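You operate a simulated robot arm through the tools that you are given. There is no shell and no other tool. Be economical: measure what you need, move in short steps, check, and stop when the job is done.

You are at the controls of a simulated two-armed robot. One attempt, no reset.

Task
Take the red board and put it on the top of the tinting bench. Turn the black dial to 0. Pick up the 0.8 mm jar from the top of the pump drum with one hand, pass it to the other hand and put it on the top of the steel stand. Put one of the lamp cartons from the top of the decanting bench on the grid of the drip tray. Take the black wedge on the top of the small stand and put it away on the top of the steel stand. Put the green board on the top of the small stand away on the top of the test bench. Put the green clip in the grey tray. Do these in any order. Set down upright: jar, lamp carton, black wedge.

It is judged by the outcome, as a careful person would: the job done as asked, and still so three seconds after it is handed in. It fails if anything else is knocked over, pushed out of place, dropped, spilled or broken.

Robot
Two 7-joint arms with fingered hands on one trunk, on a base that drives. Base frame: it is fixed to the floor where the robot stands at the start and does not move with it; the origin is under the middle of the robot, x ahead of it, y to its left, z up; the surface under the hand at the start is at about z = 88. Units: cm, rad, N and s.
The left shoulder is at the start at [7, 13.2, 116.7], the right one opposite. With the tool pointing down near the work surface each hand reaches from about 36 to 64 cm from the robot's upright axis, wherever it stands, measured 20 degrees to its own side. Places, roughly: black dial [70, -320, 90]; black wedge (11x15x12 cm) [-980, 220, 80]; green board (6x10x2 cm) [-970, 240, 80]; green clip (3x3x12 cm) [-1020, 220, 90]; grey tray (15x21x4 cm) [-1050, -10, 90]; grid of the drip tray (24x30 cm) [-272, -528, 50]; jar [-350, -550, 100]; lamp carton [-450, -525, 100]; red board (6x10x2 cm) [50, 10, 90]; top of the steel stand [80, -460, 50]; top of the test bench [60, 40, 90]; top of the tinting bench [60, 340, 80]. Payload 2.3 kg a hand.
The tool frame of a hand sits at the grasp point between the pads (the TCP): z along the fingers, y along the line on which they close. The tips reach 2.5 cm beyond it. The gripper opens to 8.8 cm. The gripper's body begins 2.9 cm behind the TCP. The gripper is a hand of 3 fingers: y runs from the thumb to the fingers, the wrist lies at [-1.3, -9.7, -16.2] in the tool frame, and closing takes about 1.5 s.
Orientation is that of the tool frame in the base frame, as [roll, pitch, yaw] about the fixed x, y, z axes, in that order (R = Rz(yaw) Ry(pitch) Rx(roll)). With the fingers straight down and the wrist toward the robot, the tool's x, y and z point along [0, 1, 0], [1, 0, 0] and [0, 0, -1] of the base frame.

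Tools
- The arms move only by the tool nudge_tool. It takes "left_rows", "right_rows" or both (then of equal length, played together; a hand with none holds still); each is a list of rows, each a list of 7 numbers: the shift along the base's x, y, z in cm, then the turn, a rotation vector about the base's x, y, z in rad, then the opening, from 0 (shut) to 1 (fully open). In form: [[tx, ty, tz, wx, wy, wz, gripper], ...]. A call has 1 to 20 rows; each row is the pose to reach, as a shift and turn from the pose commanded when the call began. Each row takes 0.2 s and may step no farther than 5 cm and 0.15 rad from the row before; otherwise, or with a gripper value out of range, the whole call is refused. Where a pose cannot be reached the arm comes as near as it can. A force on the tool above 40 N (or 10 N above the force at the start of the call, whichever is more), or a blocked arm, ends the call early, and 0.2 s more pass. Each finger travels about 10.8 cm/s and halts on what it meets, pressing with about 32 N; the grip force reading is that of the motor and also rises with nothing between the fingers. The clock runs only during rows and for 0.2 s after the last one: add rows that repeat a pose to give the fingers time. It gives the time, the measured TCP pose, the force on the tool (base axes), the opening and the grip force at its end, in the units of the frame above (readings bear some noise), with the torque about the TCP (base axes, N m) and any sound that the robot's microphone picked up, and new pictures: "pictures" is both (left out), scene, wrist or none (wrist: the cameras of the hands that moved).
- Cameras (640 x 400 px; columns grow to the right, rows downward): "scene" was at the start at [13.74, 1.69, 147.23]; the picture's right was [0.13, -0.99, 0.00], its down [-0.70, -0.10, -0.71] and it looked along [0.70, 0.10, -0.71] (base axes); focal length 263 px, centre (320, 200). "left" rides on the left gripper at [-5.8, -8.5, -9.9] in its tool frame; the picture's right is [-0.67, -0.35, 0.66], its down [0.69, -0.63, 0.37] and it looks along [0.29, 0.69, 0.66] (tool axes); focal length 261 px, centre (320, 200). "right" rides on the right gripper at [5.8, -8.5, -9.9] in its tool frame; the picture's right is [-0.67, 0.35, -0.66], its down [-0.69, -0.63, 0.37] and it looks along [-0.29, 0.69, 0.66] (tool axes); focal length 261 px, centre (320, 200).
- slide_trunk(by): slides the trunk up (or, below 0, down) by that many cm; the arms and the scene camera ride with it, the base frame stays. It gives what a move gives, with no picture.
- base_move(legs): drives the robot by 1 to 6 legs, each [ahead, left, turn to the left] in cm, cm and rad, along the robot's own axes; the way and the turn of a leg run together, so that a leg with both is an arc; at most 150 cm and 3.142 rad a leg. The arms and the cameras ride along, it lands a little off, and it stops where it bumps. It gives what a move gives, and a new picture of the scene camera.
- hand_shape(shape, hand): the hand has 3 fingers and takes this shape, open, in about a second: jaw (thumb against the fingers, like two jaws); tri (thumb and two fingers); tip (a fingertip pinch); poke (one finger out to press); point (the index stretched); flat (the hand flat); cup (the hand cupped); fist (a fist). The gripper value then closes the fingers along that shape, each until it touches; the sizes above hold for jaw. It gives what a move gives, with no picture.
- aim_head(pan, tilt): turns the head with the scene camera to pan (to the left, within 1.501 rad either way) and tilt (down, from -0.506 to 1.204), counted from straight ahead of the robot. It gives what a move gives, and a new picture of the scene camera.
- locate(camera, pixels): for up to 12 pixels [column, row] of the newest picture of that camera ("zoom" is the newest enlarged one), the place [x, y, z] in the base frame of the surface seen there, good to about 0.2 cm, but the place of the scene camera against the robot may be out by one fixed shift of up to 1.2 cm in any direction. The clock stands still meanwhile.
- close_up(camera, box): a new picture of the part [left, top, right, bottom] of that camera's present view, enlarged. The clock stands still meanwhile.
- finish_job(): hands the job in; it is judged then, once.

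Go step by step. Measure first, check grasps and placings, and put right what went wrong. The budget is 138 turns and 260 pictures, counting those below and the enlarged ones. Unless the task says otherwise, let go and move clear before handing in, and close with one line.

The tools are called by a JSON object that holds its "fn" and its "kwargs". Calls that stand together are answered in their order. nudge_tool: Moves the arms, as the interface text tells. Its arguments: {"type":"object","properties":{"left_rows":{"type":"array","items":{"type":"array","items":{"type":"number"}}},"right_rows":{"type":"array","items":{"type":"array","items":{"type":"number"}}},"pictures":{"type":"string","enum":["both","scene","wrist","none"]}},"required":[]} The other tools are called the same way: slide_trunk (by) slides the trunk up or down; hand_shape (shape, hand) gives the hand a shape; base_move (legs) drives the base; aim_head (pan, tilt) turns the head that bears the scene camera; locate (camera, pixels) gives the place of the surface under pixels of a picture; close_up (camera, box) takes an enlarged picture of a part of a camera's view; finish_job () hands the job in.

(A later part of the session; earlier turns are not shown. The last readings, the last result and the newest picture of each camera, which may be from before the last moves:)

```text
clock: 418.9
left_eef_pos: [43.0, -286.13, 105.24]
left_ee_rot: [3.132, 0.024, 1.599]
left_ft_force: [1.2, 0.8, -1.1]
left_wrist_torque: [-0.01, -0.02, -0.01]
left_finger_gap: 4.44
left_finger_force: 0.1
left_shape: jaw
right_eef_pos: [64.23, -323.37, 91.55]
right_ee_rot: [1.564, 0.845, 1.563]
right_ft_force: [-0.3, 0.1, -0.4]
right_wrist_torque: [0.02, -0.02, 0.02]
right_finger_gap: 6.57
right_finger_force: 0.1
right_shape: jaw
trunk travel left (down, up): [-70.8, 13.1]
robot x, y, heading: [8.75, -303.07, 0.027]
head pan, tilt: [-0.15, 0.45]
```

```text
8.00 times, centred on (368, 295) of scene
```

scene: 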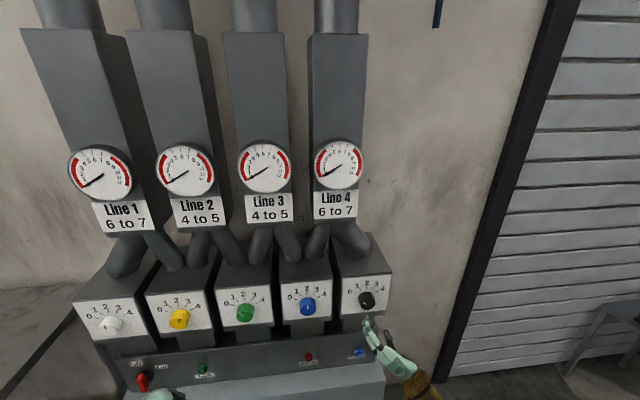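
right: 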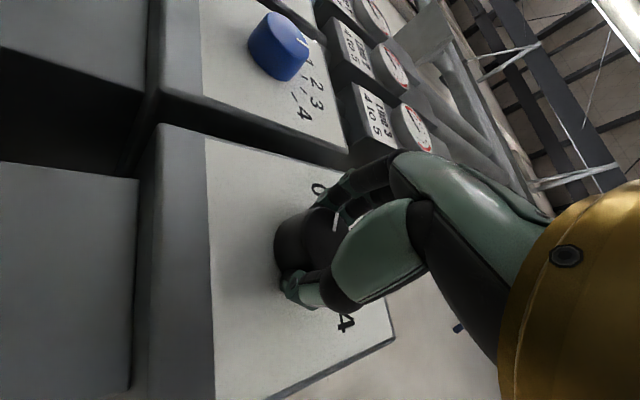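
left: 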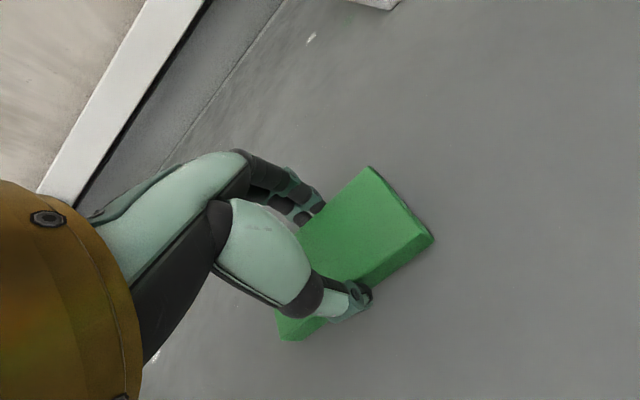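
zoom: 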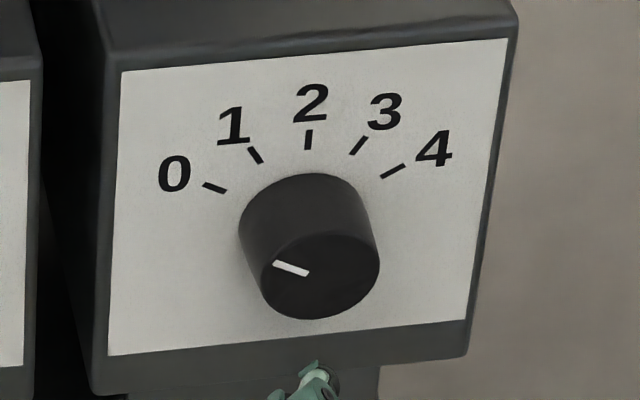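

The pointer now lies along the 0 mark, perhaps a few degrees past. I'll measure the pointer's angle against the mark.

{"fn": "close_up", "kwargs": {"camera": "scene", "box": [354, 288, 380, 312]}}

{"fn": "locate", "kwargs": {"camera": "zoom", "pixels": [[60, 120], [320, 200]]}}

```text
16.00 times, centred on (367, 300) of scene
```

zoom: 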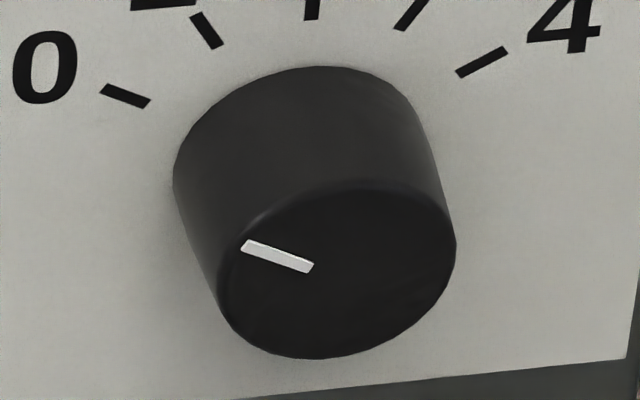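

```text
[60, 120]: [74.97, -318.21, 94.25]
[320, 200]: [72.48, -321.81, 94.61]
```

The pointer slope (≈20°) matches the 0 mark (≈18°), so the dial is at 0. I'll back off, restore the hand's attitude, and turn to face the pump area (−y).

{"fn": "base_move", "kwargs": {"legs": [[-70, 0, 0]]}}

{"fn": "nudge_tool", "kwargs": {"right_rows": [[0, 0, 1, 0.14, 0, 0, 0.75], [0, 0, 2, 0.28, 0, 0, 0.75], [0, 0, 3, 0.42, 0, 0, 0.75], [0, 1, 4, 0.56, 0, 0, 0.75], [0, 2, 5, 0.7, 0, 0, 0.75], [-1, 3, 6, 0.85, 0, 0, 0.75], [-2, 4, 7, 0.85, 0, 0, 0.75]], "pictures": "none"}}

{"fn": "nudge_tool", "kwargs": {"right_rows": [[0, 0, 1, 0, 0.14, 0, 1], [0, 0, 2, 0, 0.28, 0, 1], [0, 0, 3, 0, 0.42, 0, 1], [0, 1, 4, 0, 0.56, 0, 1], [0, 2, 5, 0, 0.7, 0, 1], [0, 3, 6, 0, 0.84, 0, 1], [0, 4, 7, 0, 0.98, 0, 1], [0, 4, 8, 0, 1.12, 0, 1], [0, 4, 9, 0, 1.26, 0, 1], [0, 4, 10, 0, 1.4, 0, 1], [0, 4, 11, 0, 1.54, 0, 1], [0, 4, 12, 0, 1.57, 0, 1]], "pictures": "none"}}

{"fn": "base_move", "kwargs": {"legs": [[0, 0, -1.597]]}}

```text
clock: 422.8
left_eef_pos: [-28.63, -288.0, 105.33]
left_ee_rot: [3.131, 0.025, 1.593]
left_ft_force: [0.5, -1.4, 0.3]
left_wrist_torque: [0.01, -0.01, 0.01]
left_finger_gap: 4.43
left_finger_force: 0.0
left_shape: jaw
right_eef_pos: [-7.73, -325.43, 91.63]
right_ee_rot: [1.561, 0.845, 1.557]
right_ft_force: [-0.2, 0.3, -0.7]
right_wrist_torque: [-0.05, -0.01, 0.03]
right_finger_gap: 6.58
right_finger_force: 0.0
right_shape: jaw
trunk travel left (down, up): [-70.8, 13.1]
robot x, y, heading: [-62.81, -304.74, 0.022]
head pan, tilt: [-0.15, 0.45]
```

scene: 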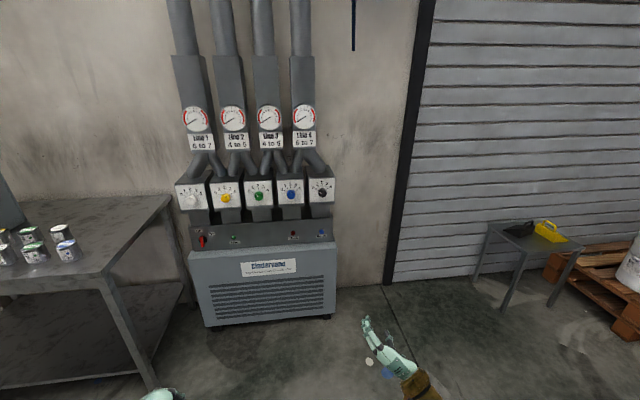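

```text
clock: 424.4
left_eef_pos: [-28.76, -287.92, 105.31]
left_ee_rot: [3.131, 0.027, 1.595]
left_ft_force: [0.1, -0.1, 0.6]
left_wrist_torque: [-0.03, -0.01, 0.03]
left_finger_gap: 4.45
left_finger_force: 0.1
left_shape: jaw
right_eef_pos: [-6.3, -321.68, 95.64]
right_ee_rot: [1.571, -0.006, 1.559]
right_ft_force: [-0.7, 0.0, 0.5]
right_wrist_torque: [-0.02, 0.0, 0.0]
right_finger_gap: 6.6
right_finger_force: 0.1
right_shape: jaw
right hand out of reach, approached as far as the arm can: row 2, 3, 4, 5, 6, 7
trunk travel left (down, up): [-70.8, 13.1]
robot x, y, heading: [-62.99, -304.58, 0.019]
head pan, tilt: [-0.15, 0.45]
```

```text
clock: 427.0
left_eef_pos: [-28.54, -288.05, 105.45]
left_ee_rot: [3.131, 0.026, 1.594]
left_ft_force: [0.4, -0.5, -0.1]
left_wrist_torque: [-0.01, 0.0, -0.01]
left_finger_gap: 4.46
left_finger_force: 0.0
left_shape: jaw
right_eef_pos: [-6.41, -317.6, 107.68]
right_ee_rot: [-3.14, 0.012, 1.565]
right_ft_force: [-0.2, 0.4, -0.1]
right_wrist_torque: [0.0, 0.04, 0.01]
right_finger_gap: 8.76
right_finger_force: 0.0
right_shape: jaw
right hand out of reach, approached as far as the arm can: row 1, 2, 3, 4, 5, 6, 7, 8, 9, 10
trunk travel left (down, up): [-70.8, 13.1]
robot x, y, heading: [-62.89, -304.93, 0.018]
head pan, tilt: [-0.15, 0.45]
```

```text
clock: 431.2
left_eef_pos: [-46.25, -338.78, 105.36]
left_ee_rot: [3.131, 0.024, 0.028]
left_ft_force: [0.1, 0.6, 0.1]
left_wrist_torque: [0.03, -0.03, -0.01]
left_finger_gap: 4.42
left_finger_force: 0.1
left_shape: jaw
right_eef_pos: [-75.82, -361.26, 107.6]
right_ee_rot: [3.141, 0.013, -0.002]
right_ft_force: [0.2, -0.6, -0.1]
right_wrist_torque: [0.0, 0.04, -0.02]
right_finger_gap: 8.78
right_finger_force: 0.1
right_shape: jaw
trunk travel left (down, up): [-70.8, 13.1]
robot x, y, heading: [-62.97, -304.4, -1.547]
head pan, tilt: [-0.15, 0.45]
```

scene: 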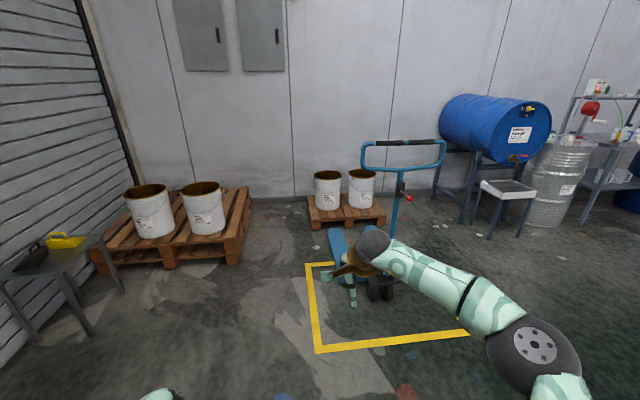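

The drip tray (505,190) and the pump drum (565,180) are to the right. I'll move right along y≈−304, then look.

{"fn": "base_move", "kwargs": {"legs": [[0, -140, 0], [0, -140, -0.02]]}}

{"fn": "aim_head", "kwargs": {"pan": 0, "tilt": 0.35}}

```text
clock: 444.5
left_eef_pos: [-322.33, -335.21, 105.39]
left_ee_rot: [3.13, 0.025, -0.044]
left_ft_force: [-0.5, 0.0, -0.2]
left_wrist_torque: [-0.02, 0.02, 0.0]
left_finger_gap: 4.41
left_finger_force: 0.0
left_shape: jaw
right_eef_pos: [-353.25, -355.8, 107.58]
right_ee_rot: [3.14, 0.013, -0.071]
right_ft_force: [-0.4, -0.9, 0.7]
right_wrist_torque: [-0.01, 0.0, -0.01]
right_finger_gap: 8.79
right_finger_force: 0.0
right_shape: jaw
trunk travel left (down, up): [-70.8, 13.1]
robot x, y, heading: [-336.39, -300.4, -1.619]
head pan, tilt: [-0.15, 0.45]
```

scene: 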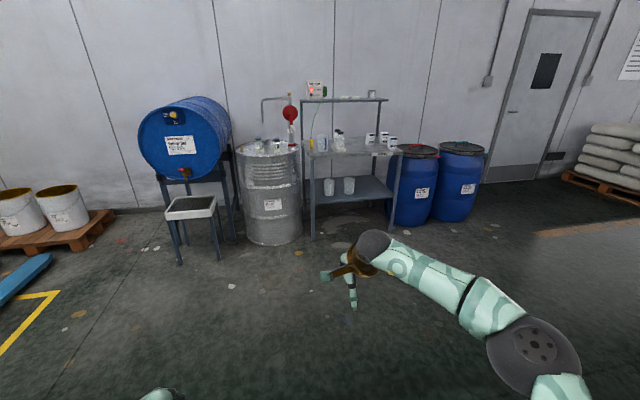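

```text
clock: 445.2
left_eef_pos: [-322.37, -335.42, 105.34]
left_ee_rot: [3.132, 0.024, -0.042]
left_ft_force: [0.4, 0.2, -0.1]
left_wrist_torque: [-0.01, 0.01, -0.02]
left_finger_gap: 4.42
left_finger_force: 0.1
left_shape: jaw
right_eef_pos: [-353.28, -355.89, 107.75]
right_ee_rot: [-3.14, 0.012, -0.073]
right_ft_force: [0.2, 1.0, -0.5]
right_wrist_torque: [0.01, 0.0, 0.05]
right_finger_gap: 8.79
right_finger_force: 0.2
right_shape: jaw
trunk travel left (down, up): [-70.8, 13.1]
robot x, y, heading: [-336.71, -300.15, -1.621]
head pan, tilt: [0.0, 0.351]
```

scene: 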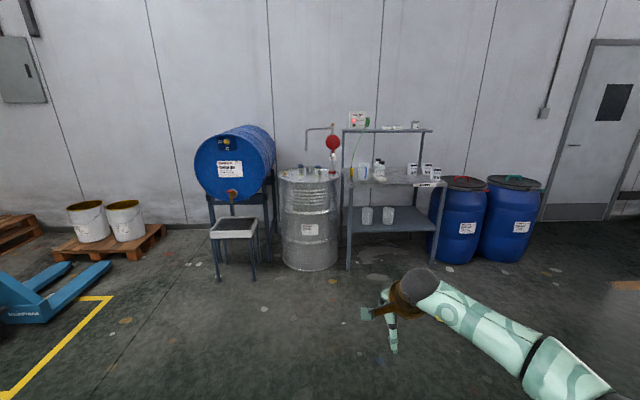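

The drip tray is at (233,228), the pump drum top at (308,172), and the lamp cartons on the bench at (420,170). I'll zoom and measure them all at once.

{"fn": "close_up", "kwargs": {"camera": "scene", "box": [270, 150, 350, 200]}}

{"fn": "locate", "kwargs": {"camera": "zoom", "pixels": [[160, 130], [200, 130], [240, 130], [320, 150], [400, 150], [320, 200], [100, 180], [480, 180]]}}

{"fn": "close_up", "kwargs": {"camera": "scene", "box": [400, 150, 450, 200]}}

{"fn": "locate", "kwargs": {"camera": "scene", "pixels": [[233, 228], [214, 236], [254, 236], [219, 219], [258, 218], [411, 168], [427, 168], [436, 172], [411, 176], [427, 176], [436, 180], [400, 180]]}}

```text
8.00 times, centred on (310, 175) of scene
```

zoom: 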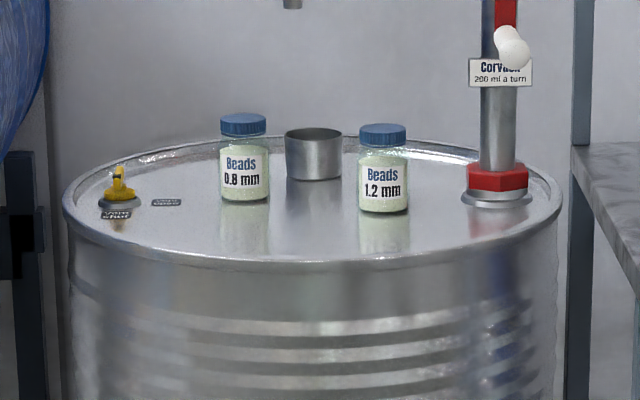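

```text
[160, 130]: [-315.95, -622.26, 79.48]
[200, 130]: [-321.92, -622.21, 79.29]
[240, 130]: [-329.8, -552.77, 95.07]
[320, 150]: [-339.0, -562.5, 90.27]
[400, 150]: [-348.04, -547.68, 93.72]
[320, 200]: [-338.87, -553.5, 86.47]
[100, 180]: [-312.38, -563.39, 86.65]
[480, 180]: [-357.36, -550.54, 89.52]
```

```text
8.00 times, centred on (425, 175) of scene
```

zoom: 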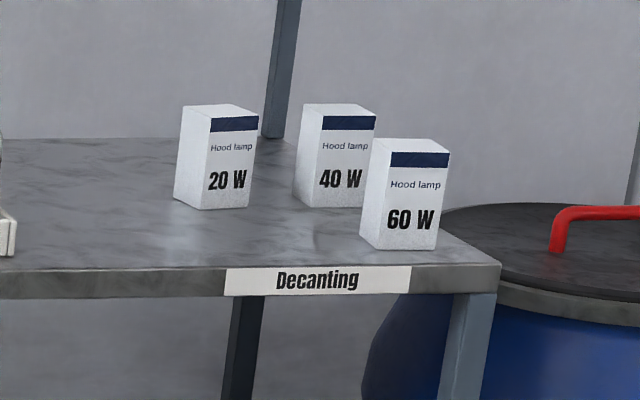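

```text
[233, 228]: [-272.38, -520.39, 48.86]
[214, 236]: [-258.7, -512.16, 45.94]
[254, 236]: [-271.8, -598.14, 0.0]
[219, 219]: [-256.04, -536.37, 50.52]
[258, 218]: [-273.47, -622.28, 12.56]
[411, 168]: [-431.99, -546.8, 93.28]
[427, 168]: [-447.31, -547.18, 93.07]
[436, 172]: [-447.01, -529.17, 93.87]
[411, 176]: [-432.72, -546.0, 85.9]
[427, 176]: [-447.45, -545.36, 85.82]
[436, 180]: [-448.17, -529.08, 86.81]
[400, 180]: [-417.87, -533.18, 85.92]
```

Jar "0.8 mm" stands at about (−330, −555.5), bottom z 86.4, 6 cm wide; the cartons are at (−447,−530) and beyond; the tray grid is at z≈49. I have few turns left, so I'll batch: centre the right hand, drive up to the drum, and view the jar from the wrist.

{"fn": "nudge_tool", "kwargs": {"right_rows": [[3, 0, 1, 0, 0, 0, 1], [6, 0, 2, 0, 0, 0.03, 1], [8.5, 0, 3, 0, 0, 0.06, 1]], "pictures": "none"}}

{"fn": "base_move", "kwargs": {"legs": [[0, 0, 0.05], [0, 14.7, 0], [150, 0, 0], [38, 0, 0]]}}

{"fn": "close_up", "kwargs": {"camera": "right", "box": [0, 0, 640, 400]}}

```text
clock: 446.0
left_eef_pos: [-322.19, -335.31, 105.3]
left_ee_rot: [3.13, 0.025, -0.045]
left_ft_force: [0.7, -0.7, -0.4]
left_wrist_torque: [0.0, 0.02, -0.01]
left_finger_gap: 4.46
left_finger_force: 0.0
left_shape: jaw
right_eef_pos: [-344.49, -355.73, 110.81]
right_ee_rot: [3.141, 0.012, -0.013]
right_ft_force: [0.8, 0.1, 0.7]
right_wrist_torque: [0.01, -0.02, 0.0]
right_finger_gap: 8.79
right_finger_force: 0.0
right_shape: jaw
trunk travel left (down, up): [-70.8, 13.1]
robot x, y, heading: [-336.98, -299.92, -1.615]
head pan, tilt: [0.0, 0.351]
```

```text
clock: 456.8
left_eef_pos: [-306.17, -522.24, 105.49]
left_ee_rot: [3.129, 0.024, 0.003]
left_ft_force: [0.1, 0.5, 0.1]
left_wrist_torque: [-0.05, -0.01, 0.0]
left_finger_gap: 4.46
left_finger_force: 0.0
left_shape: jaw
right_eef_pos: [-327.43, -543.52, 110.75]
right_ee_rot: [-3.142, 0.012, 0.034]
right_ft_force: [0.2, 0.4, 0.5]
right_wrist_torque: [0.0, -0.02, 0.03]
right_finger_gap: 8.78
right_finger_force: 0.1
right_shape: jaw
trunk travel left (down, up): [-70.8, 13.1]
robot x, y, heading: [-321.76, -487.48, -1.573]
head pan, tilt: [0.0, 0.351]
```

scene: 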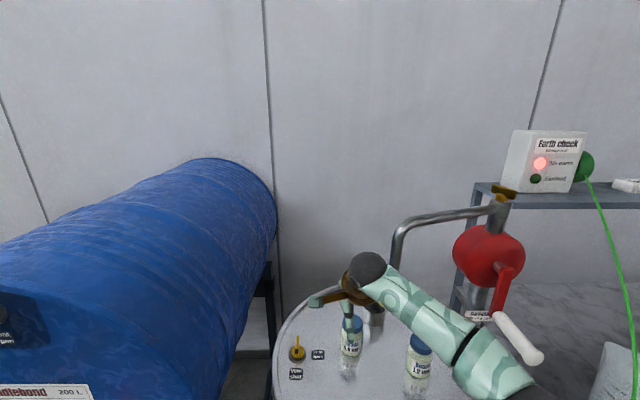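

```text
1.00 times, centred on (320, 200) of right (not enlarged: the box is as wide or as high as the picture)
```

zoom: 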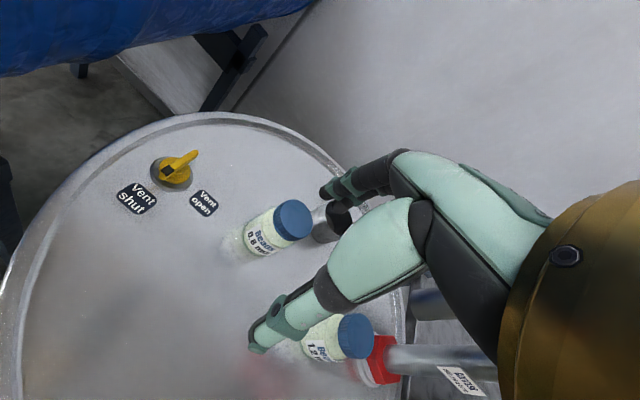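

The jar's blue lid is at (293,220) in the wrist view. I'll locate it exactly, plus the pump handle near the forearm.

{"fn": "locate", "kwargs": {"camera": "zoom", "pixels": [[294, 220], [277, 212], [310, 230], [300, 203], [285, 238], [262, 235], [245, 240], [318, 222], [355, 337]]}}

{"fn": "locate", "kwargs": {"camera": "scene", "pixels": [[518, 338], [500, 290], [490, 255], [440, 320], [510, 375], [352, 330], [345, 325], [360, 330]]}}

```text
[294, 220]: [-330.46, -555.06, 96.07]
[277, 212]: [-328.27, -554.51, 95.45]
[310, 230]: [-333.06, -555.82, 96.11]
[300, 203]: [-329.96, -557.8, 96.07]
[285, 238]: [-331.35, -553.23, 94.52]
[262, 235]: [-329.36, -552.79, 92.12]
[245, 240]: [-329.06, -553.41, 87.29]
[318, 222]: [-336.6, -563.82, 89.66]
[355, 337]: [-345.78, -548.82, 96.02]
```

```text
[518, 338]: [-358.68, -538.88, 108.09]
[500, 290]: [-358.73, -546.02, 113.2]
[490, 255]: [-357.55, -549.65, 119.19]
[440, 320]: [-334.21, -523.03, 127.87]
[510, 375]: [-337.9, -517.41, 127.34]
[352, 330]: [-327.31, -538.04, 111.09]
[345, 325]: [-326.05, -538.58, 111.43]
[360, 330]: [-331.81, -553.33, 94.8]
```

The lid is centred at (−330.5, −555.4), top z 96.1, and the pump handle is clear of the arm. I'll move in, grip the jar by its lid, lift, back off, and tilt the left hand for the hand-over.

{"fn": "base_move", "kwargs": {"legs": [[12, -3.0, 0]]}}

{"fn": "nudge_tool", "kwargs": {"right_rows": [[0, 0, -4, 0, 0, 0, 1], [0, 0, -8, 0, 0, 0, 1], [0, 0, -12, 0, 0, 0, 1], [0, 0, -15.5, 0, 0, 0, 1], [0, 0, -15.5, 0, 0, 0, 0.85], [0, 0, -15.5, 0, 0, 0, 0.7], [0, 0, -15.5, 0, 0, 0, 0.5], [0, 0, -15.5, 0, 0, 0, 0.4], [0, 0, -15.5, 0, 0, 0, 0.4], [0, 0, -15.5, 0, 0, 0, 0.4], [0, 0, -14.5, 0, 0, 0, 0.4], [0, 0, -12, 0, 0, 0, 0.4], [0, 0, -8, 0, 0, 0, 0.4], [0, 0, -4, 0, 0, 0, 0.4], [0, 0, 0, 0, 0, 0, 0.4], [0, 0, 3, 0, 0, 0, 0.4]], "pictures": "wrist"}}

{"fn": "base_move", "kwargs": {"legs": [[-40, 0, 0]]}}

{"fn": "nudge_tool", "kwargs": {"left_rows": [[1.2, -1.7, 0.4, 0, 0.13, 0, 1], [2.4, -3.4, 0.8, 0, 0.26, 0, 1], [3.6, -5.1, 1.2, 0, 0.39, 0, 1], [4.8, -6.8, 1.6, 0, 0.52, 0, 1], [6, -8.5, 2, 0, 0.65, 0, 1], [7.2, -10.2, 2.5, 0, 0.78, 0, 1], [8.4, -11.9, 3, 0, 0.91, 0, 1], [9.6, -13.6, 3.5, 0, 1.04, 0, 1], [10.4, -15.2, 3.5, 0, 1.13, 0, 1], [10.4, -15.2, 3.5, 0, 1.13, 0, 1]], "pictures": "both"}}

```text
clock: 458.1
left_eef_pos: [-309.07, -534.38, 105.41]
left_ee_rot: [3.134, 0.024, 0.005]
left_ft_force: [0.7, -0.1, -0.1]
left_wrist_torque: [0.02, -0.01, -0.04]
left_finger_gap: 4.44
left_finger_force: 0.1
left_shape: jaw
right_eef_pos: [-330.32, -555.73, 110.67]
right_ee_rot: [-3.14, 0.012, 0.039]
right_ft_force: [0.6, -0.1, -0.1]
right_wrist_torque: [0.02, -0.02, -0.04]
right_finger_gap: 8.79
right_finger_force: 0.0
right_shape: jaw
trunk travel left (down, up): [-70.8, 13.1]
robot x, y, heading: [-325.15, -499.55, -1.575]
head pan, tilt: [0.0, 0.351]
stopped in leg 1: the robot was blocked; the commanded pose is now the measured one
```

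scene: 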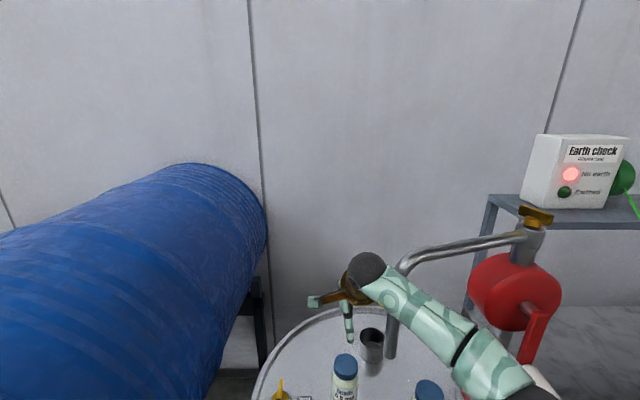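

```text
clock: 461.5
left_eef_pos: [-309.04, -534.24, 105.27]
left_ee_rot: [3.132, 0.025, 0.006]
left_ft_force: [0.5, 0.4, 0.6]
left_wrist_torque: [-0.01, -0.03, 0.04]
left_finger_gap: 4.43
left_finger_force: 0.1
left_shape: jaw
right_eef_pos: [-330.22, -555.77, 113.45]
right_ee_rot: [-3.139, 0.013, 0.039]
right_ft_force: [0.1, 1.0, -7.6]
right_wrist_torque: [0.03, 0.0, 0.02]
right_finger_gap: 5.35
right_finger_force: 31.5
right_shape: jaw
trunk travel left (down, up): [-70.8, 13.1]
robot x, y, heading: [-325.16, -499.48, -1.569]
head pan, tilt: [0.0, 0.351]
```

right: 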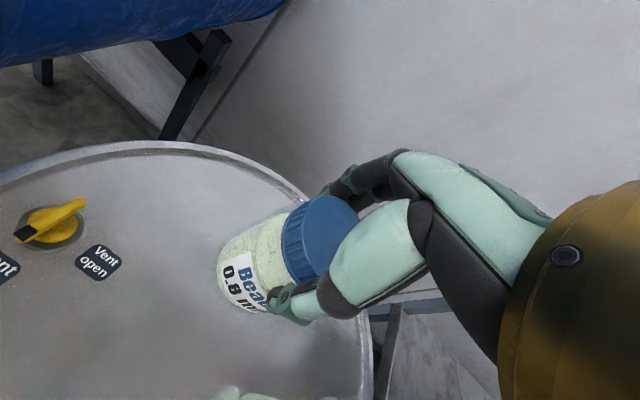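

```text
clock: 464.0
left_eef_pos: [-309.09, -494.07, 105.22]
left_ee_rot: [3.136, 0.024, 0.01]
left_ft_force: [-0.3, 0.1, -0.5]
left_wrist_torque: [0.0, 0.0, 0.03]
left_finger_gap: 4.46
left_finger_force: 0.0
left_shape: jaw
right_eef_pos: [-330.2, -515.65, 113.33]
right_ee_rot: [-3.137, 0.011, 0.043]
right_ft_force: [0.0, 0.0, -6.7]
right_wrist_torque: [0.04, -0.03, 0.0]
right_finger_gap: 5.37
right_finger_force: 32.0
right_shape: jaw
trunk travel left (down, up): [-70.8, 13.1]
robot x, y, heading: [-325.0, -459.23, -1.569]
head pan, tilt: [0.0, 0.351]
```

scene: 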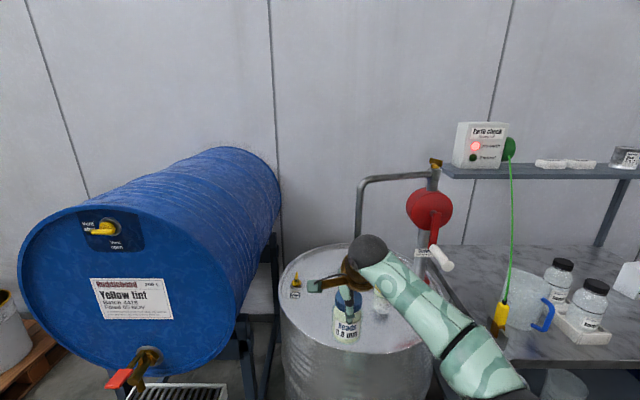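

```text
clock: 466.2
left_eef_pos: [-298.67, -509.1, 108.67]
left_ee_rot: [-3.129, 1.156, 0.026]
left_ft_force: [0.0, 0.8, -0.4]
left_wrist_torque: [-0.02, -0.01, 0.0]
left_finger_gap: 8.78
left_finger_force: 0.1
left_shape: jaw
right_eef_pos: [-330.18, -515.51, 113.48]
right_ee_rot: [-3.137, 0.011, 0.041]
right_ft_force: [-0.1, 0.2, -7.4]
right_wrist_torque: [0.0, -0.03, 0.0]
right_finger_gap: 5.35
right_finger_force: 31.7
right_shape: jaw
trunk travel left (down, up): [-70.8, 13.1]
robot x, y, heading: [-325.32, -459.56, -1.564]
head pan, tilt: [0.0, 0.351]
```

scene: 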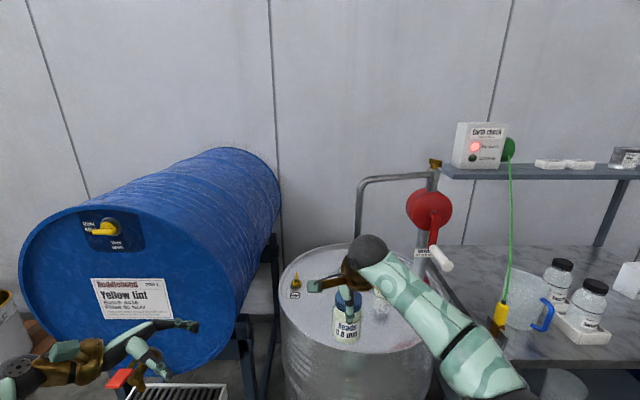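
left: 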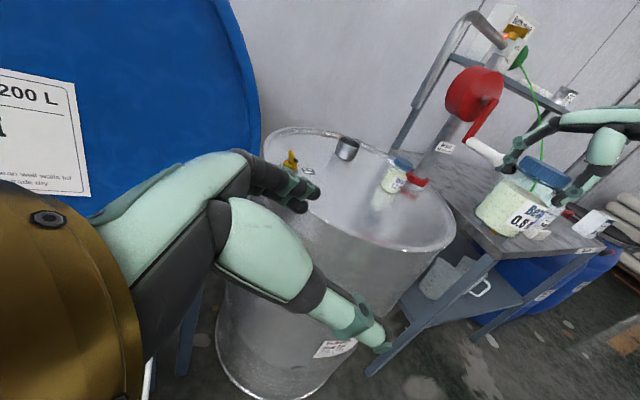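

The right hand holds the jar (5.35 cm, 7 N) and the left hand is tilted and ready. I'll bring the jar to the middle and slide the open left hand around its lower body.

{"fn": "nudge_tool", "kwargs": {"right_rows": [[3.4, 1.2, 0, 0, 0, 0, 0.4], [6.8, 2.4, 0, 0, 0, 0, 0.4], [10.2, 3.6, 0, 0, 0, 0, 0.4], [13.7, 4.8, 0, 0, 0, 0, 0.4], [17.2, 6, 0, 0, 0, 0, 0.4], [17.2, 6, 0, 0, 0, 0, 0.4]], "pictures": "none"}}

{"fn": "nudge_tool", "kwargs": {"left_rows": [[-2, -0.5, -0.8, 0, 0, 0, 1], [-5, -0.5, -0.8, 0, 0, 0, 1], [-8, -0.5, -0.8, 0, 0, 0, 1], [-11, -0.5, -0.8, 0, 0, 0, 1], [-13, -0.5, -0.8, 0, 0, 0, 1], [-14.3, -0.5, -0.8, 0, 0, 0, 1], [-14.3, -0.5, -0.8, 0, 0, 0, 1]], "pictures": "both"}}

```text
clock: 467.6
left_eef_pos: [-298.73, -509.09, 108.71]
left_ee_rot: [-3.13, 1.157, 0.023]
left_ft_force: [-0.4, 0.1, 0.1]
left_wrist_torque: [0.01, -0.03, -0.02]
left_finger_gap: 8.77
left_finger_force: 0.1
left_shape: jaw
right_eef_pos: [-316.01, -508.6, 112.67]
right_ee_rot: [-3.14, 0.014, 0.044]
right_ft_force: [0.2, -0.4, -8.0]
right_wrist_torque: [0.0, -0.02, 0.01]
right_finger_gap: 5.34
right_finger_force: 32.4
right_shape: jaw
right hand out of reach, approached as far as the arm can: row 4, 5, 6
trunk travel left (down, up): [-70.8, 13.1]
robot x, y, heading: [-325.23, -459.43, -1.566]
head pan, tilt: [0.0, 0.351]
```

```text
clock: 469.2
left_eef_pos: [-313.08, -509.51, 107.9]
left_ee_rot: [-3.128, 1.153, 0.026]
left_ft_force: [-0.2, -0.8, 0.4]
left_wrist_torque: [-0.03, 0.01, -0.02]
left_finger_gap: 8.8
left_finger_force: 0.0
left_shape: jaw
right_eef_pos: [-316.08, -508.6, 112.75]
right_ee_rot: [-3.14, 0.012, 0.044]
right_ft_force: [-0.1, -0.1, -8.0]
right_wrist_torque: [0.01, -0.02, 0.01]
right_finger_gap: 5.34
right_finger_force: 32.4
right_shape: jaw
trunk travel left (down, up): [-70.8, 13.1]
robot x, y, heading: [-325.42, -459.54, -1.562]
head pan, tilt: [0.0, 0.351]
```

scene: 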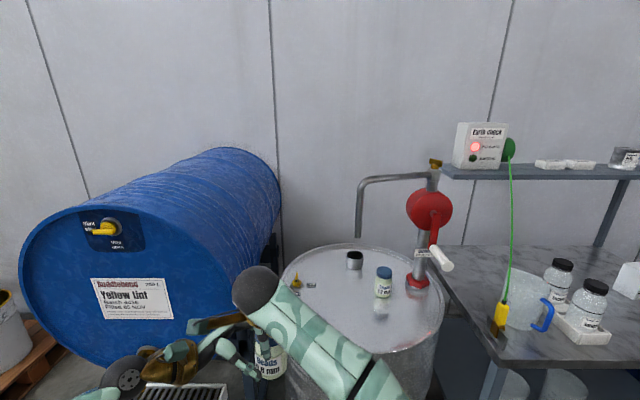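
left: 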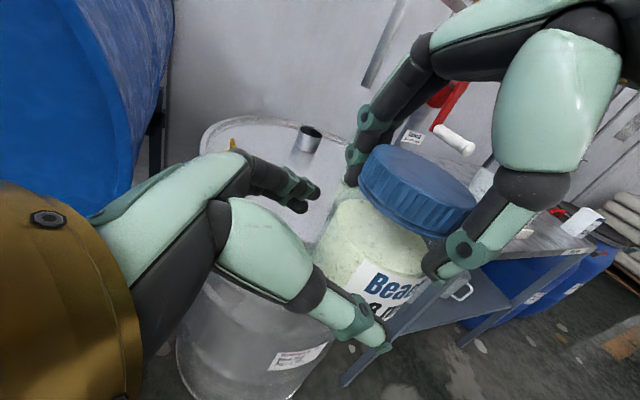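

The jar is now at (−316.1, −508.6), its bottom at about 104. I'll shift the left hand the last 3 cm and close it on the jar's body.

{"fn": "nudge_tool", "kwargs": {"left_rows": [[-1, 0.9, -0.75, 0, 0, 0, 1], [-2, 0.9, -0.75, 0, 0, 0, 1], [-3, 0.9, -0.75, 0, 0, 0, 1], [-3, 0.9, -0.75, 0, 0, 0, 0.85], [-3, 0.9, -0.75, 0, 0, 0, 0.7], [-3, 0.9, -0.75, 0, 0, 0, 0.6], [-3, 0.9, -0.75, 0, 0, 0, 0.5], [-3, 0.9, -0.75, 0, 0, 0, 0.4], [-3, 0.9, -0.75, 0, 0, 0, 0.4], [-3, 0.9, -0.75, 0, 0, 0, 0.4]], "pictures": "wrist"}}

```text
clock: 471.4
left_eef_pos: [-315.92, -508.96, 107.17]
left_ee_rot: [-3.128, 1.155, 0.026]
left_ft_force: [-1.9, 1.6, 0.6]
left_wrist_torque: [0.01, 0.0, 0.03]
left_finger_gap: 4.75
left_finger_force: 32.0
left_shape: jaw
right_eef_pos: [-316.05, -508.57, 112.77]
right_ee_rot: [-3.14, 0.013, 0.044]
right_ft_force: [0.8, -1.4, -5.1]
right_wrist_torque: [-0.03, -0.06, 0.0]
right_finger_gap: 5.34
right_finger_force: 31.6
right_shape: jaw
trunk travel left (down, up): [-70.8, 13.1]
robot x, y, heading: [-325.17, -459.26, -1.562]
head pan, tilt: [0.0, 0.351]
```

left: 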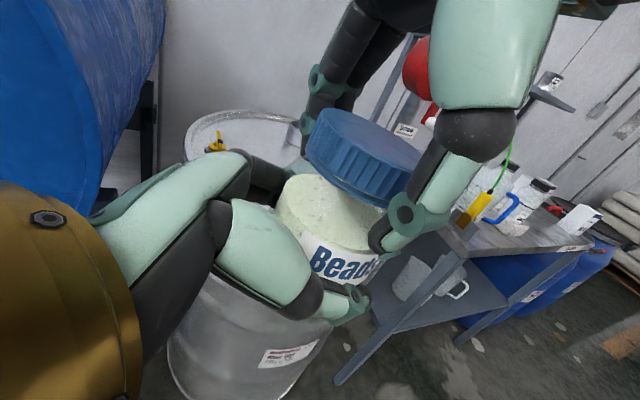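

The left hand now holds the jar (32 N) and the right hand's load fell. I'll release with the right hand, rise clear, then drive along to the cartons and look.

{"fn": "nudge_tool", "kwargs": {"right_rows": [[0, 0, 0, 0, 0, 0, 0.65], [0, 0, 0, 0, 0, 0, 0.85], [0, 0, 0, 0, 0, 0, 1], [0, 0, 0, 0, 0, 0, 1], [0, 0, 2.5, 0, 0, 0, 1], [0, 0, 5, 0, 0, 0, 1], [-1, 0, 8, 0, 0, 0, 1], [-4, -1, 10, 0, 0, 0, 1], [-8, -2, 11, 0, 0, 0, 1], [-12, -3, 11, 0, 0, 0, 1], [-16, -4, 11, 0, 0, 0, 1], [-19, -5, 11, 0, 0, 0, 1]], "pictures": "none"}}

{"fn": "base_move", "kwargs": {"legs": [[0, -113, 0], [8, 0, 0]]}}

{"fn": "close_up", "kwargs": {"camera": "right", "box": [0, 0, 640, 400]}}

```text
clock: 474.0
left_eef_pos: [-316.02, -508.84, 107.04]
left_ee_rot: [-3.127, 1.155, 0.028]
left_ft_force: [1.2, 0.2, 0.5]
left_wrist_torque: [-0.03, -0.05, 0.01]
left_finger_gap: 4.69
left_finger_force: 32.0
left_shape: jaw
right_eef_pos: [-335.97, -512.53, 123.37]
right_ee_rot: [-3.137, 0.014, 0.042]
right_ft_force: [1.3, 0.7, 0.1]
right_wrist_torque: [-0.01, 0.03, 0.02]
right_finger_gap: 8.77
right_finger_force: 0.0
right_shape: jaw
right hand out of reach, approached as far as the arm can: row 5, 6, 7, 8, 9, 10, 11, 12
trunk travel left (down, up): [-70.8, 13.1]
robot x, y, heading: [-325.0, -458.97, -1.563]
head pan, tilt: [0.0, 0.351]
```

```text
clock: 480.3
left_eef_pos: [-425.83, -515.34, 107.5]
left_ee_rot: [3.129, 1.155, -0.016]
left_ft_force: [1.5, 0.1, -7.6]
left_wrist_torque: [-0.05, -0.05, 0.01]
left_finger_gap: 4.69
left_finger_force: 31.9
left_shape: jaw
right_eef_pos: [-445.79, -518.58, 123.82]
right_ee_rot: [3.134, 0.013, 0.026]
right_ft_force: [-0.1, 0.2, 1.4]
right_wrist_torque: [-0.02, -0.06, 0.01]
right_finger_gap: 8.78
right_finger_force: 0.0
right_shape: jaw
trunk travel left (down, up): [-70.8, 13.1]
robot x, y, heading: [-434.47, -466.43, -1.582]
head pan, tilt: [0.0, 0.351]
```

scene: 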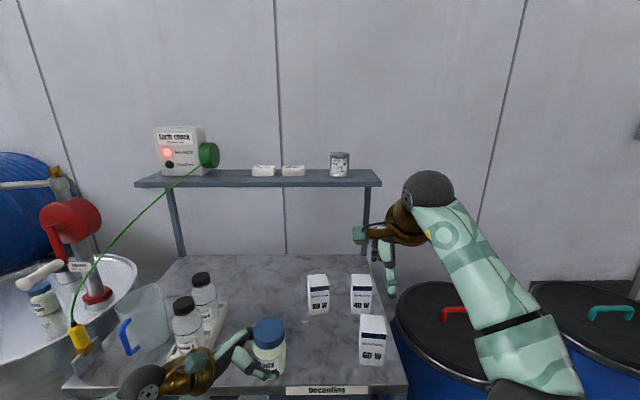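

```text
1.00 times, centred on (320, 200) of right (not enlarged: the box is as wide or as high as the picture)
```

zoom: 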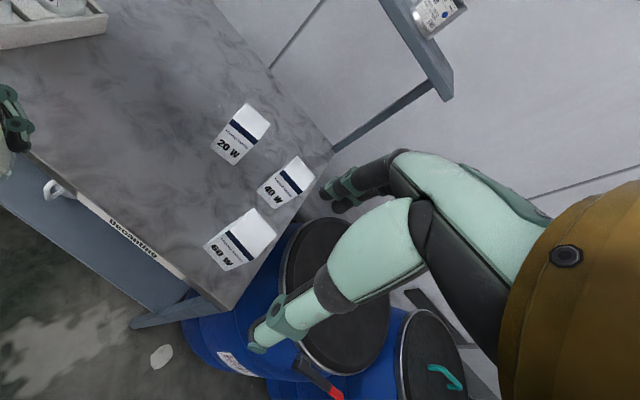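

The jar is in the left hand (7.6 N) and the 60 W carton is in view at (240,240). I'll locate its top corners and face.

{"fn": "locate", "kwargs": {"camera": "zoom", "pixels": [[251, 211], [273, 237], [254, 254], [234, 227], [253, 232], [240, 242], [208, 247], [225, 268], [215, 255], [246, 250], [200, 290]]}}

{"fn": "close_up", "kwargs": {"camera": "right", "box": [195, 195, 285, 285]}}

```text
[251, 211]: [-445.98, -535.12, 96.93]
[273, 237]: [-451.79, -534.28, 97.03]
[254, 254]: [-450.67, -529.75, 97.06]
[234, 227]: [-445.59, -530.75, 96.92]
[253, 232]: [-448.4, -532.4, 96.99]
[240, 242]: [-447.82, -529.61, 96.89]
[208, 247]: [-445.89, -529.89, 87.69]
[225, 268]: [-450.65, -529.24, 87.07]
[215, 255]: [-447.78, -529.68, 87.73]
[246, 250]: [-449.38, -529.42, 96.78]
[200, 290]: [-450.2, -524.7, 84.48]
```

```text
4.44 times, centred on (240, 240) of right
```

zoom: 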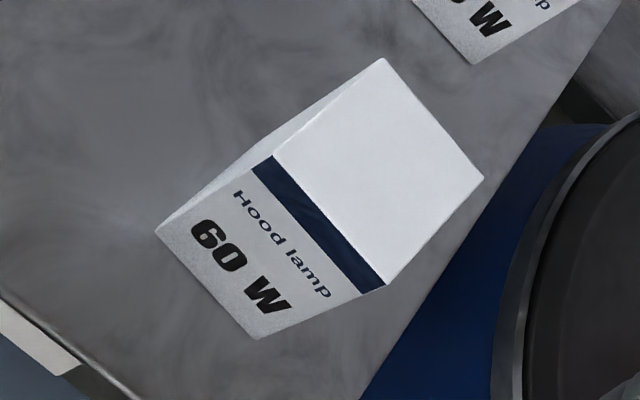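

The carton is about 6×6×11, centred at (−448.7, −532.4), top 97, yawed −0.16. I'll move in, grip it from above, lift, back off and drive to face the drip tray.

{"fn": "base_move", "kwargs": {"legs": [[12, -2.9, 0.01]]}}

{"fn": "nudge_tool", "kwargs": {"right_rows": [[0, -0.9, -4.5, 0, 0, -0.07, 1], [0, -1.8, -9, 0, 0, -0.14, 1], [0, -1.8, -13.5, 0, 0, -0.19, 1], [0, -1.8, -18, 0, 0, -0.19, 1], [0, -1.8, -22.5, 0, 0, -0.19, 1], [0, -1.8, -26.5, 0, 0, -0.19, 1], [0, -1.8, -29.2, 0, 0, -0.19, 1], [0, -1.8, -29.2, 0, 0, -0.19, 0.8], [0, -1.8, -29.2, 0, 0, -0.19, 0.6], [0, -1.8, -29.2, 0, 0, -0.19, 0.45], [0, -1.8, -29.2, 0, 0, -0.19, 0.45], [0, -1.8, -29.2, 0, 0, -0.19, 0.45], [0, -1.8, -26, 0, 0, -0.19, 0.45], [0, -1.8, -22, 0, 0, -0.19, 0.45], [0, -1.8, -18, 0, 0, -0.19, 0.45], [0, -1.8, -14, 0, 0, -0.19, 0.45], [0, -1.8, -10, 0, 0, -0.19, 0.45]], "pictures": "wrist"}}

{"fn": "base_move", "kwargs": {"legs": [[-45, 0, 0], [0, 86, 0], [0, 86, 0]]}}

{"fn": "aim_head", "kwargs": {"pan": 0, "tilt": 0.6}}

```text
clock: 481.5
left_eef_pos: [-428.4, -527.69, 107.2]
left_ee_rot: [-3.137, 1.156, 0.007]
left_ft_force: [-0.1, 0.8, -7.3]
left_wrist_torque: [-0.03, 0.02, 0.04]
left_finger_gap: 4.73
left_finger_force: 32.5
left_shape: jaw
right_eef_pos: [-448.49, -531.26, 123.49]
right_ee_rot: [3.138, 0.012, 0.031]
right_ft_force: [-0.4, -0.2, 0.0]
right_wrist_torque: [0.0, 0.01, -0.01]
right_finger_gap: 8.77
right_finger_force: 0.1
right_shape: jaw
trunk travel left (down, up): [-70.8, 13.1]
robot x, y, heading: [-437.3, -478.33, -1.582]
head pan, tilt: [0.0, 0.351]
```

scene: 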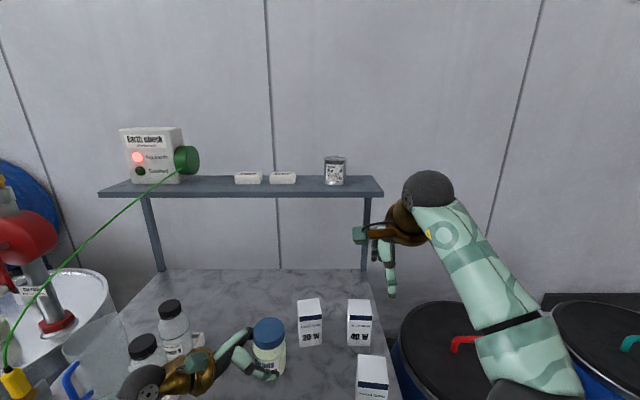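

```text
clock: 485.1
left_eef_pos: [-428.63, -527.94, 107.24]
left_ee_rot: [-3.128, 1.153, 0.016]
left_ft_force: [-0.1, -0.3, -7.4]
left_wrist_torque: [-0.03, -0.05, -0.03]
left_finger_gap: 4.71
left_finger_force: 31.6
left_shape: jaw
right_eef_pos: [-448.58, -532.77, 113.6]
right_ee_rot: [-3.14, 0.015, -0.157]
right_ft_force: [-0.5, 1.0, -0.8]
right_wrist_torque: [0.02, 0.0, 0.0]
right_finger_gap: 5.67
right_finger_force: 32.2
right_shape: jaw
trunk travel left (down, up): [-70.8, 13.1]
robot x, y, heading: [-437.09, -478.35, -1.575]
head pan, tilt: [0.0, 0.351]
```

right: 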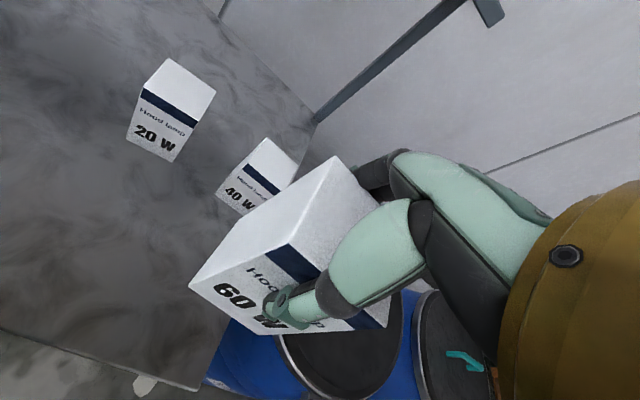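

```text
clock: 496.2
left_eef_pos: [-255.37, -483.44, 107.03]
left_ee_rot: [-3.131, 1.156, 0.017]
left_ft_force: [-0.4, 0.5, -7.3]
left_wrist_torque: [-0.02, -0.03, 0.01]
left_finger_gap: 4.68
left_finger_force: 32.4
left_shape: jaw
right_eef_pos: [-275.37, -488.34, 113.44]
right_ee_rot: [-3.138, 0.012, -0.154]
right_ft_force: [-1.1, 0.7, -1.1]
right_wrist_torque: [0.0, -0.02, 0.01]
right_finger_gap: 5.66
right_finger_force: 32.0
right_shape: jaw
trunk travel left (down, up): [-70.8, 13.1]
robot x, y, heading: [-264.05, -434.22, -1.578]
head pan, tilt: [0.0, 0.351]
```

scene: 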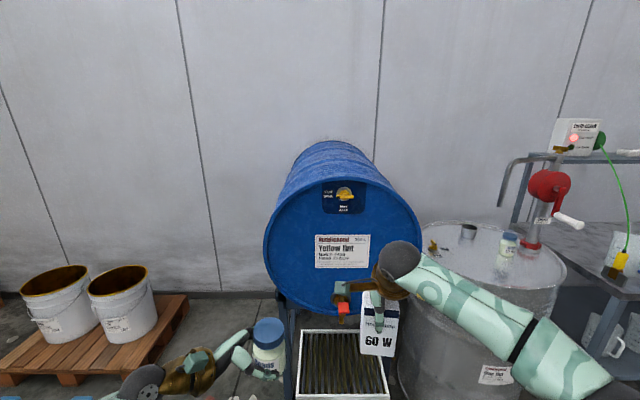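

```text
clock: 496.9
left_eef_pos: [-255.16, -483.49, 107.07]
left_ee_rot: [-3.13, 1.154, 0.018]
left_ft_force: [0.5, -0.5, -7.8]
left_wrist_torque: [-0.01, -0.01, 0.0]
left_finger_gap: 4.71
left_finger_force: 32.3
left_shape: jaw
right_eef_pos: [-275.36, -488.45, 113.41]
right_ee_rot: [-3.139, 0.013, -0.155]
right_ft_force: [-0.2, 0.6, -0.3]
right_wrist_torque: [0.0, -0.02, -0.03]
right_finger_gap: 5.65
right_finger_force: 31.9
right_shape: jaw
trunk travel left (down, up): [-70.8, 13.1]
robot x, y, heading: [-264.1, -433.99, -1.572]
head pan, tilt: [0.0, 0.6]
```

scene: 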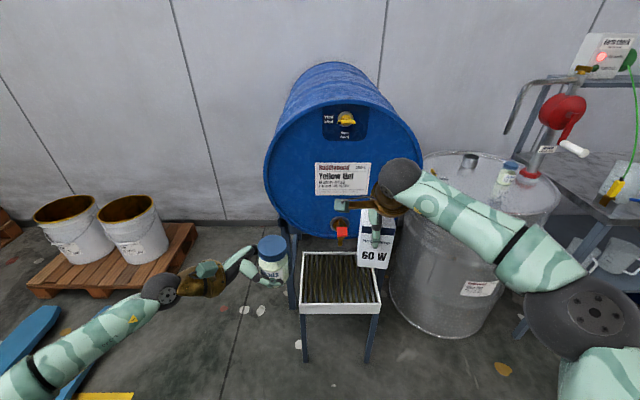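

The carton and jar are both held. I'll measure the grid, tap, barrel face and drum.

{"fn": "locate", "kwargs": {"camera": "scene", "pixels": [[301, 303], [380, 303], [305, 254], [340, 290], [340, 265], [342, 232], [345, 215], [343, 180], [415, 230], [375, 262], [320, 285], [360, 285]]}}

```text
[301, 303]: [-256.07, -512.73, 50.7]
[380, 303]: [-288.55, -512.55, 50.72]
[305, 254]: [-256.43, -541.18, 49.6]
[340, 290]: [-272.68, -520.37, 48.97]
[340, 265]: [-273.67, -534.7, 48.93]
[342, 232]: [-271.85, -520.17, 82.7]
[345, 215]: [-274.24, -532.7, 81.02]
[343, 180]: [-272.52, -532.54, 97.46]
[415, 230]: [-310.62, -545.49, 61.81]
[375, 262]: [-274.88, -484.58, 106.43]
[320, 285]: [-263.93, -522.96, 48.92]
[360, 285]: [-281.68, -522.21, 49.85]
```

The grid is at z 48.95, x −256…−288, y −513…−541; the tap juts to y −520 at x −272, so I'll set the carton at (−281.8, −521). I'll move the jar hand aside, drive in, lower by trunk, release, rise, and then head for the steel stand.

{"fn": "nudge_tool", "kwargs": {"left_rows": [[4, 2, 1, 0, 0, 0, 0.4], [8, 4, 2, 0, 0, 0, 0.4], [12, 6, 3, 0, 0, 0, 0.4], [15, 8, 4, 0, 0, 0, 0.4], [18, 10, 5, 0, 0, 0, 0.4], [18, 10, 5, 0, 0, 0, 0.4]], "pictures": "none"}}

{"fn": "base_move", "kwargs": {"legs": [[32.5, -6.4, 0]]}}

{"fn": "slide_trunk", "kwargs": {"by": -40}}

{"fn": "slide_trunk", "kwargs": {"by": -15.3}}

{"fn": "nudge_tool", "kwargs": {"right_rows": [[0, 0, -0.3, 0, 0, 0, 0.45], [0, 0, -0.6, 0, 0, 0, 0.45], [0, 0, -0.6, 0, 0, 0, 0.45]], "pictures": "both"}}

```text
clock: 498.4
left_eef_pos: [-237.2, -473.65, 111.97]
left_ee_rot: [-3.128, 1.156, 0.02]
left_ft_force: [-0.5, -0.4, -7.8]
left_wrist_torque: [0.01, 0.03, 0.02]
left_finger_gap: 4.67
left_finger_force: 31.8
left_shape: jaw
right_eef_pos: [-275.39, -488.29, 113.42]
right_ee_rot: [-3.138, 0.014, -0.153]
right_ft_force: [0.8, 0.3, -1.2]
right_wrist_torque: [0.01, -0.01, -0.01]
right_finger_gap: 5.68
right_finger_force: 32.1
right_shape: jaw
trunk travel left (down, up): [-70.8, 13.1]
robot x, y, heading: [-264.38, -434.04, -1.572]
head pan, tilt: [0.0, 0.6]
```

```text
clock: 500.5
left_eef_pos: [-243.37, -505.44, 112.06]
left_ee_rot: [-3.136, 1.156, 0.015]
left_ft_force: [0.2, 0.6, -6.2]
left_wrist_torque: [0.0, -0.03, 0.02]
left_finger_gap: 4.67
left_finger_force: 32.0
left_shape: jaw
right_eef_pos: [-281.38, -520.43, 113.62]
right_ee_rot: [-3.14, 0.015, -0.15]
right_ft_force: [0.5, -0.2, -0.5]
right_wrist_torque: [-0.04, 0.0, -0.03]
right_finger_gap: 5.67
right_finger_force: 31.6
right_shape: jaw
trunk travel left (down, up): [-70.8, 13.1]
robot x, y, heading: [-270.64, -466.44, -1.568]
head pan, tilt: [0.0, 0.6]
```

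scene: 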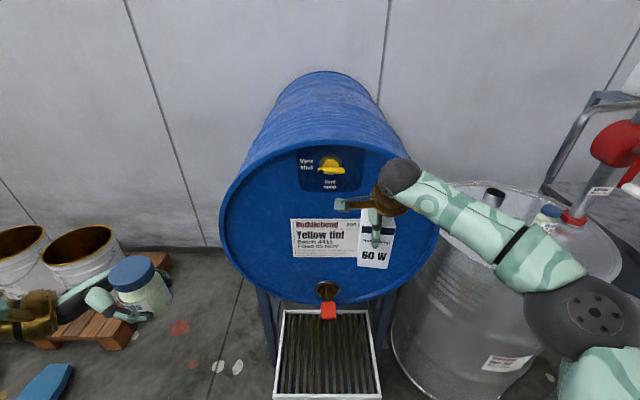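

```text
clock: 504.4
left_eef_pos: [-243.35, -505.59, 72.05]
left_ee_rot: [-3.132, 1.155, 0.02]
left_ft_force: [-0.8, 0.0, -7.7]
left_wrist_torque: [-0.01, 0.0, -0.04]
left_finger_gap: 4.64
left_finger_force: 32.0
left_shape: jaw
right_eef_pos: [-281.45, -520.41, 73.41]
right_ee_rot: [-3.138, 0.014, -0.15]
right_ft_force: [0.1, -0.6, 0.0]
right_wrist_torque: [0.04, -0.03, 0.02]
right_finger_gap: 5.63
right_finger_force: 32.1
right_shape: jaw
trunk travel left (down, up): [-30.8, 53.2]
robot x, y, heading: [-270.45, -466.21, -1.57]
head pan, tilt: [0.0, 0.6]
```

```text
clock: 506.1
left_eef_pos: [-243.52, -505.33, 56.79]
left_ee_rot: [3.141, 1.156, 0.009]
left_ft_force: [-0.5, 0.3, -6.7]
left_wrist_torque: [-0.01, 0.0, -0.02]
left_finger_gap: 4.67
left_finger_force: 32.1
left_shape: jaw
right_eef_pos: [-281.31, -520.15, 58.76]
right_ee_rot: [3.132, 0.01, -0.15]
right_ft_force: [-1.1, -7.8, 25.6]
right_wrist_torque: [0.02, -0.02, 0.02]
right_finger_gap: 5.65
right_finger_force: 31.5
right_shape: jaw
trunk travel left (down, up): [-15.6, 68.4]
robot x, y, heading: [-270.78, -466.18, -1.567]
head pan, tilt: [0.0, 0.6]
```

```text
clock: 506.6
left_eef_pos: [-243.51, -505.33, 56.75]
left_ee_rot: [-3.135, 1.153, 0.017]
left_ft_force: [-0.6, 0.4, -6.7]
left_wrist_torque: [0.01, -0.02, 0.01]
left_finger_gap: 4.66
left_finger_force: 32.0
left_shape: jaw
right_eef_pos: [-281.4, -520.42, 58.71]
right_ee_rot: [3.123, 0.007, -0.15]
right_ft_force: [-0.2, -0.4, 19.0]
right_wrist_torque: [0.14, 0.0, -0.01]
right_finger_gap: 5.54
right_finger_force: 31.9
right_shape: jaw
trunk travel left (down, up): [-15.6, 68.4]
robot x, y, heading: [-270.33, -465.77, -1.571]
head pan, tilt: [0.0, 0.6]
stopped in row 2 (right hand): the force on the tool passed its limit at 42 N (the readings are from after the stop); the commanded pose is now the measured one
```

scene: 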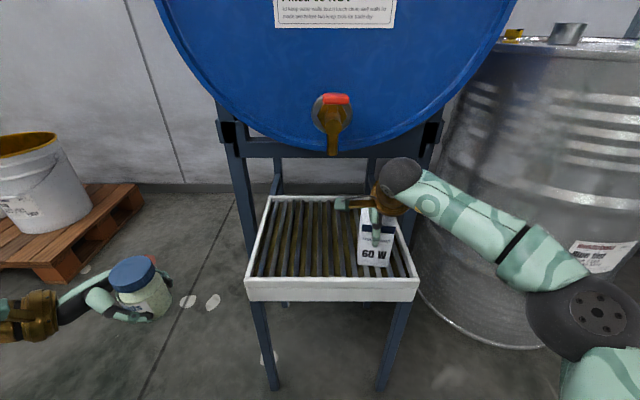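
right: 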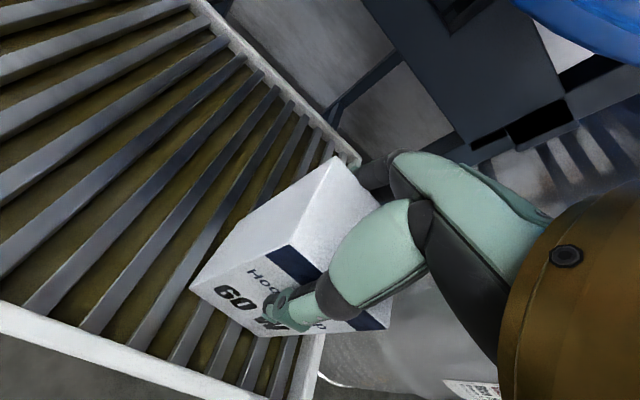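

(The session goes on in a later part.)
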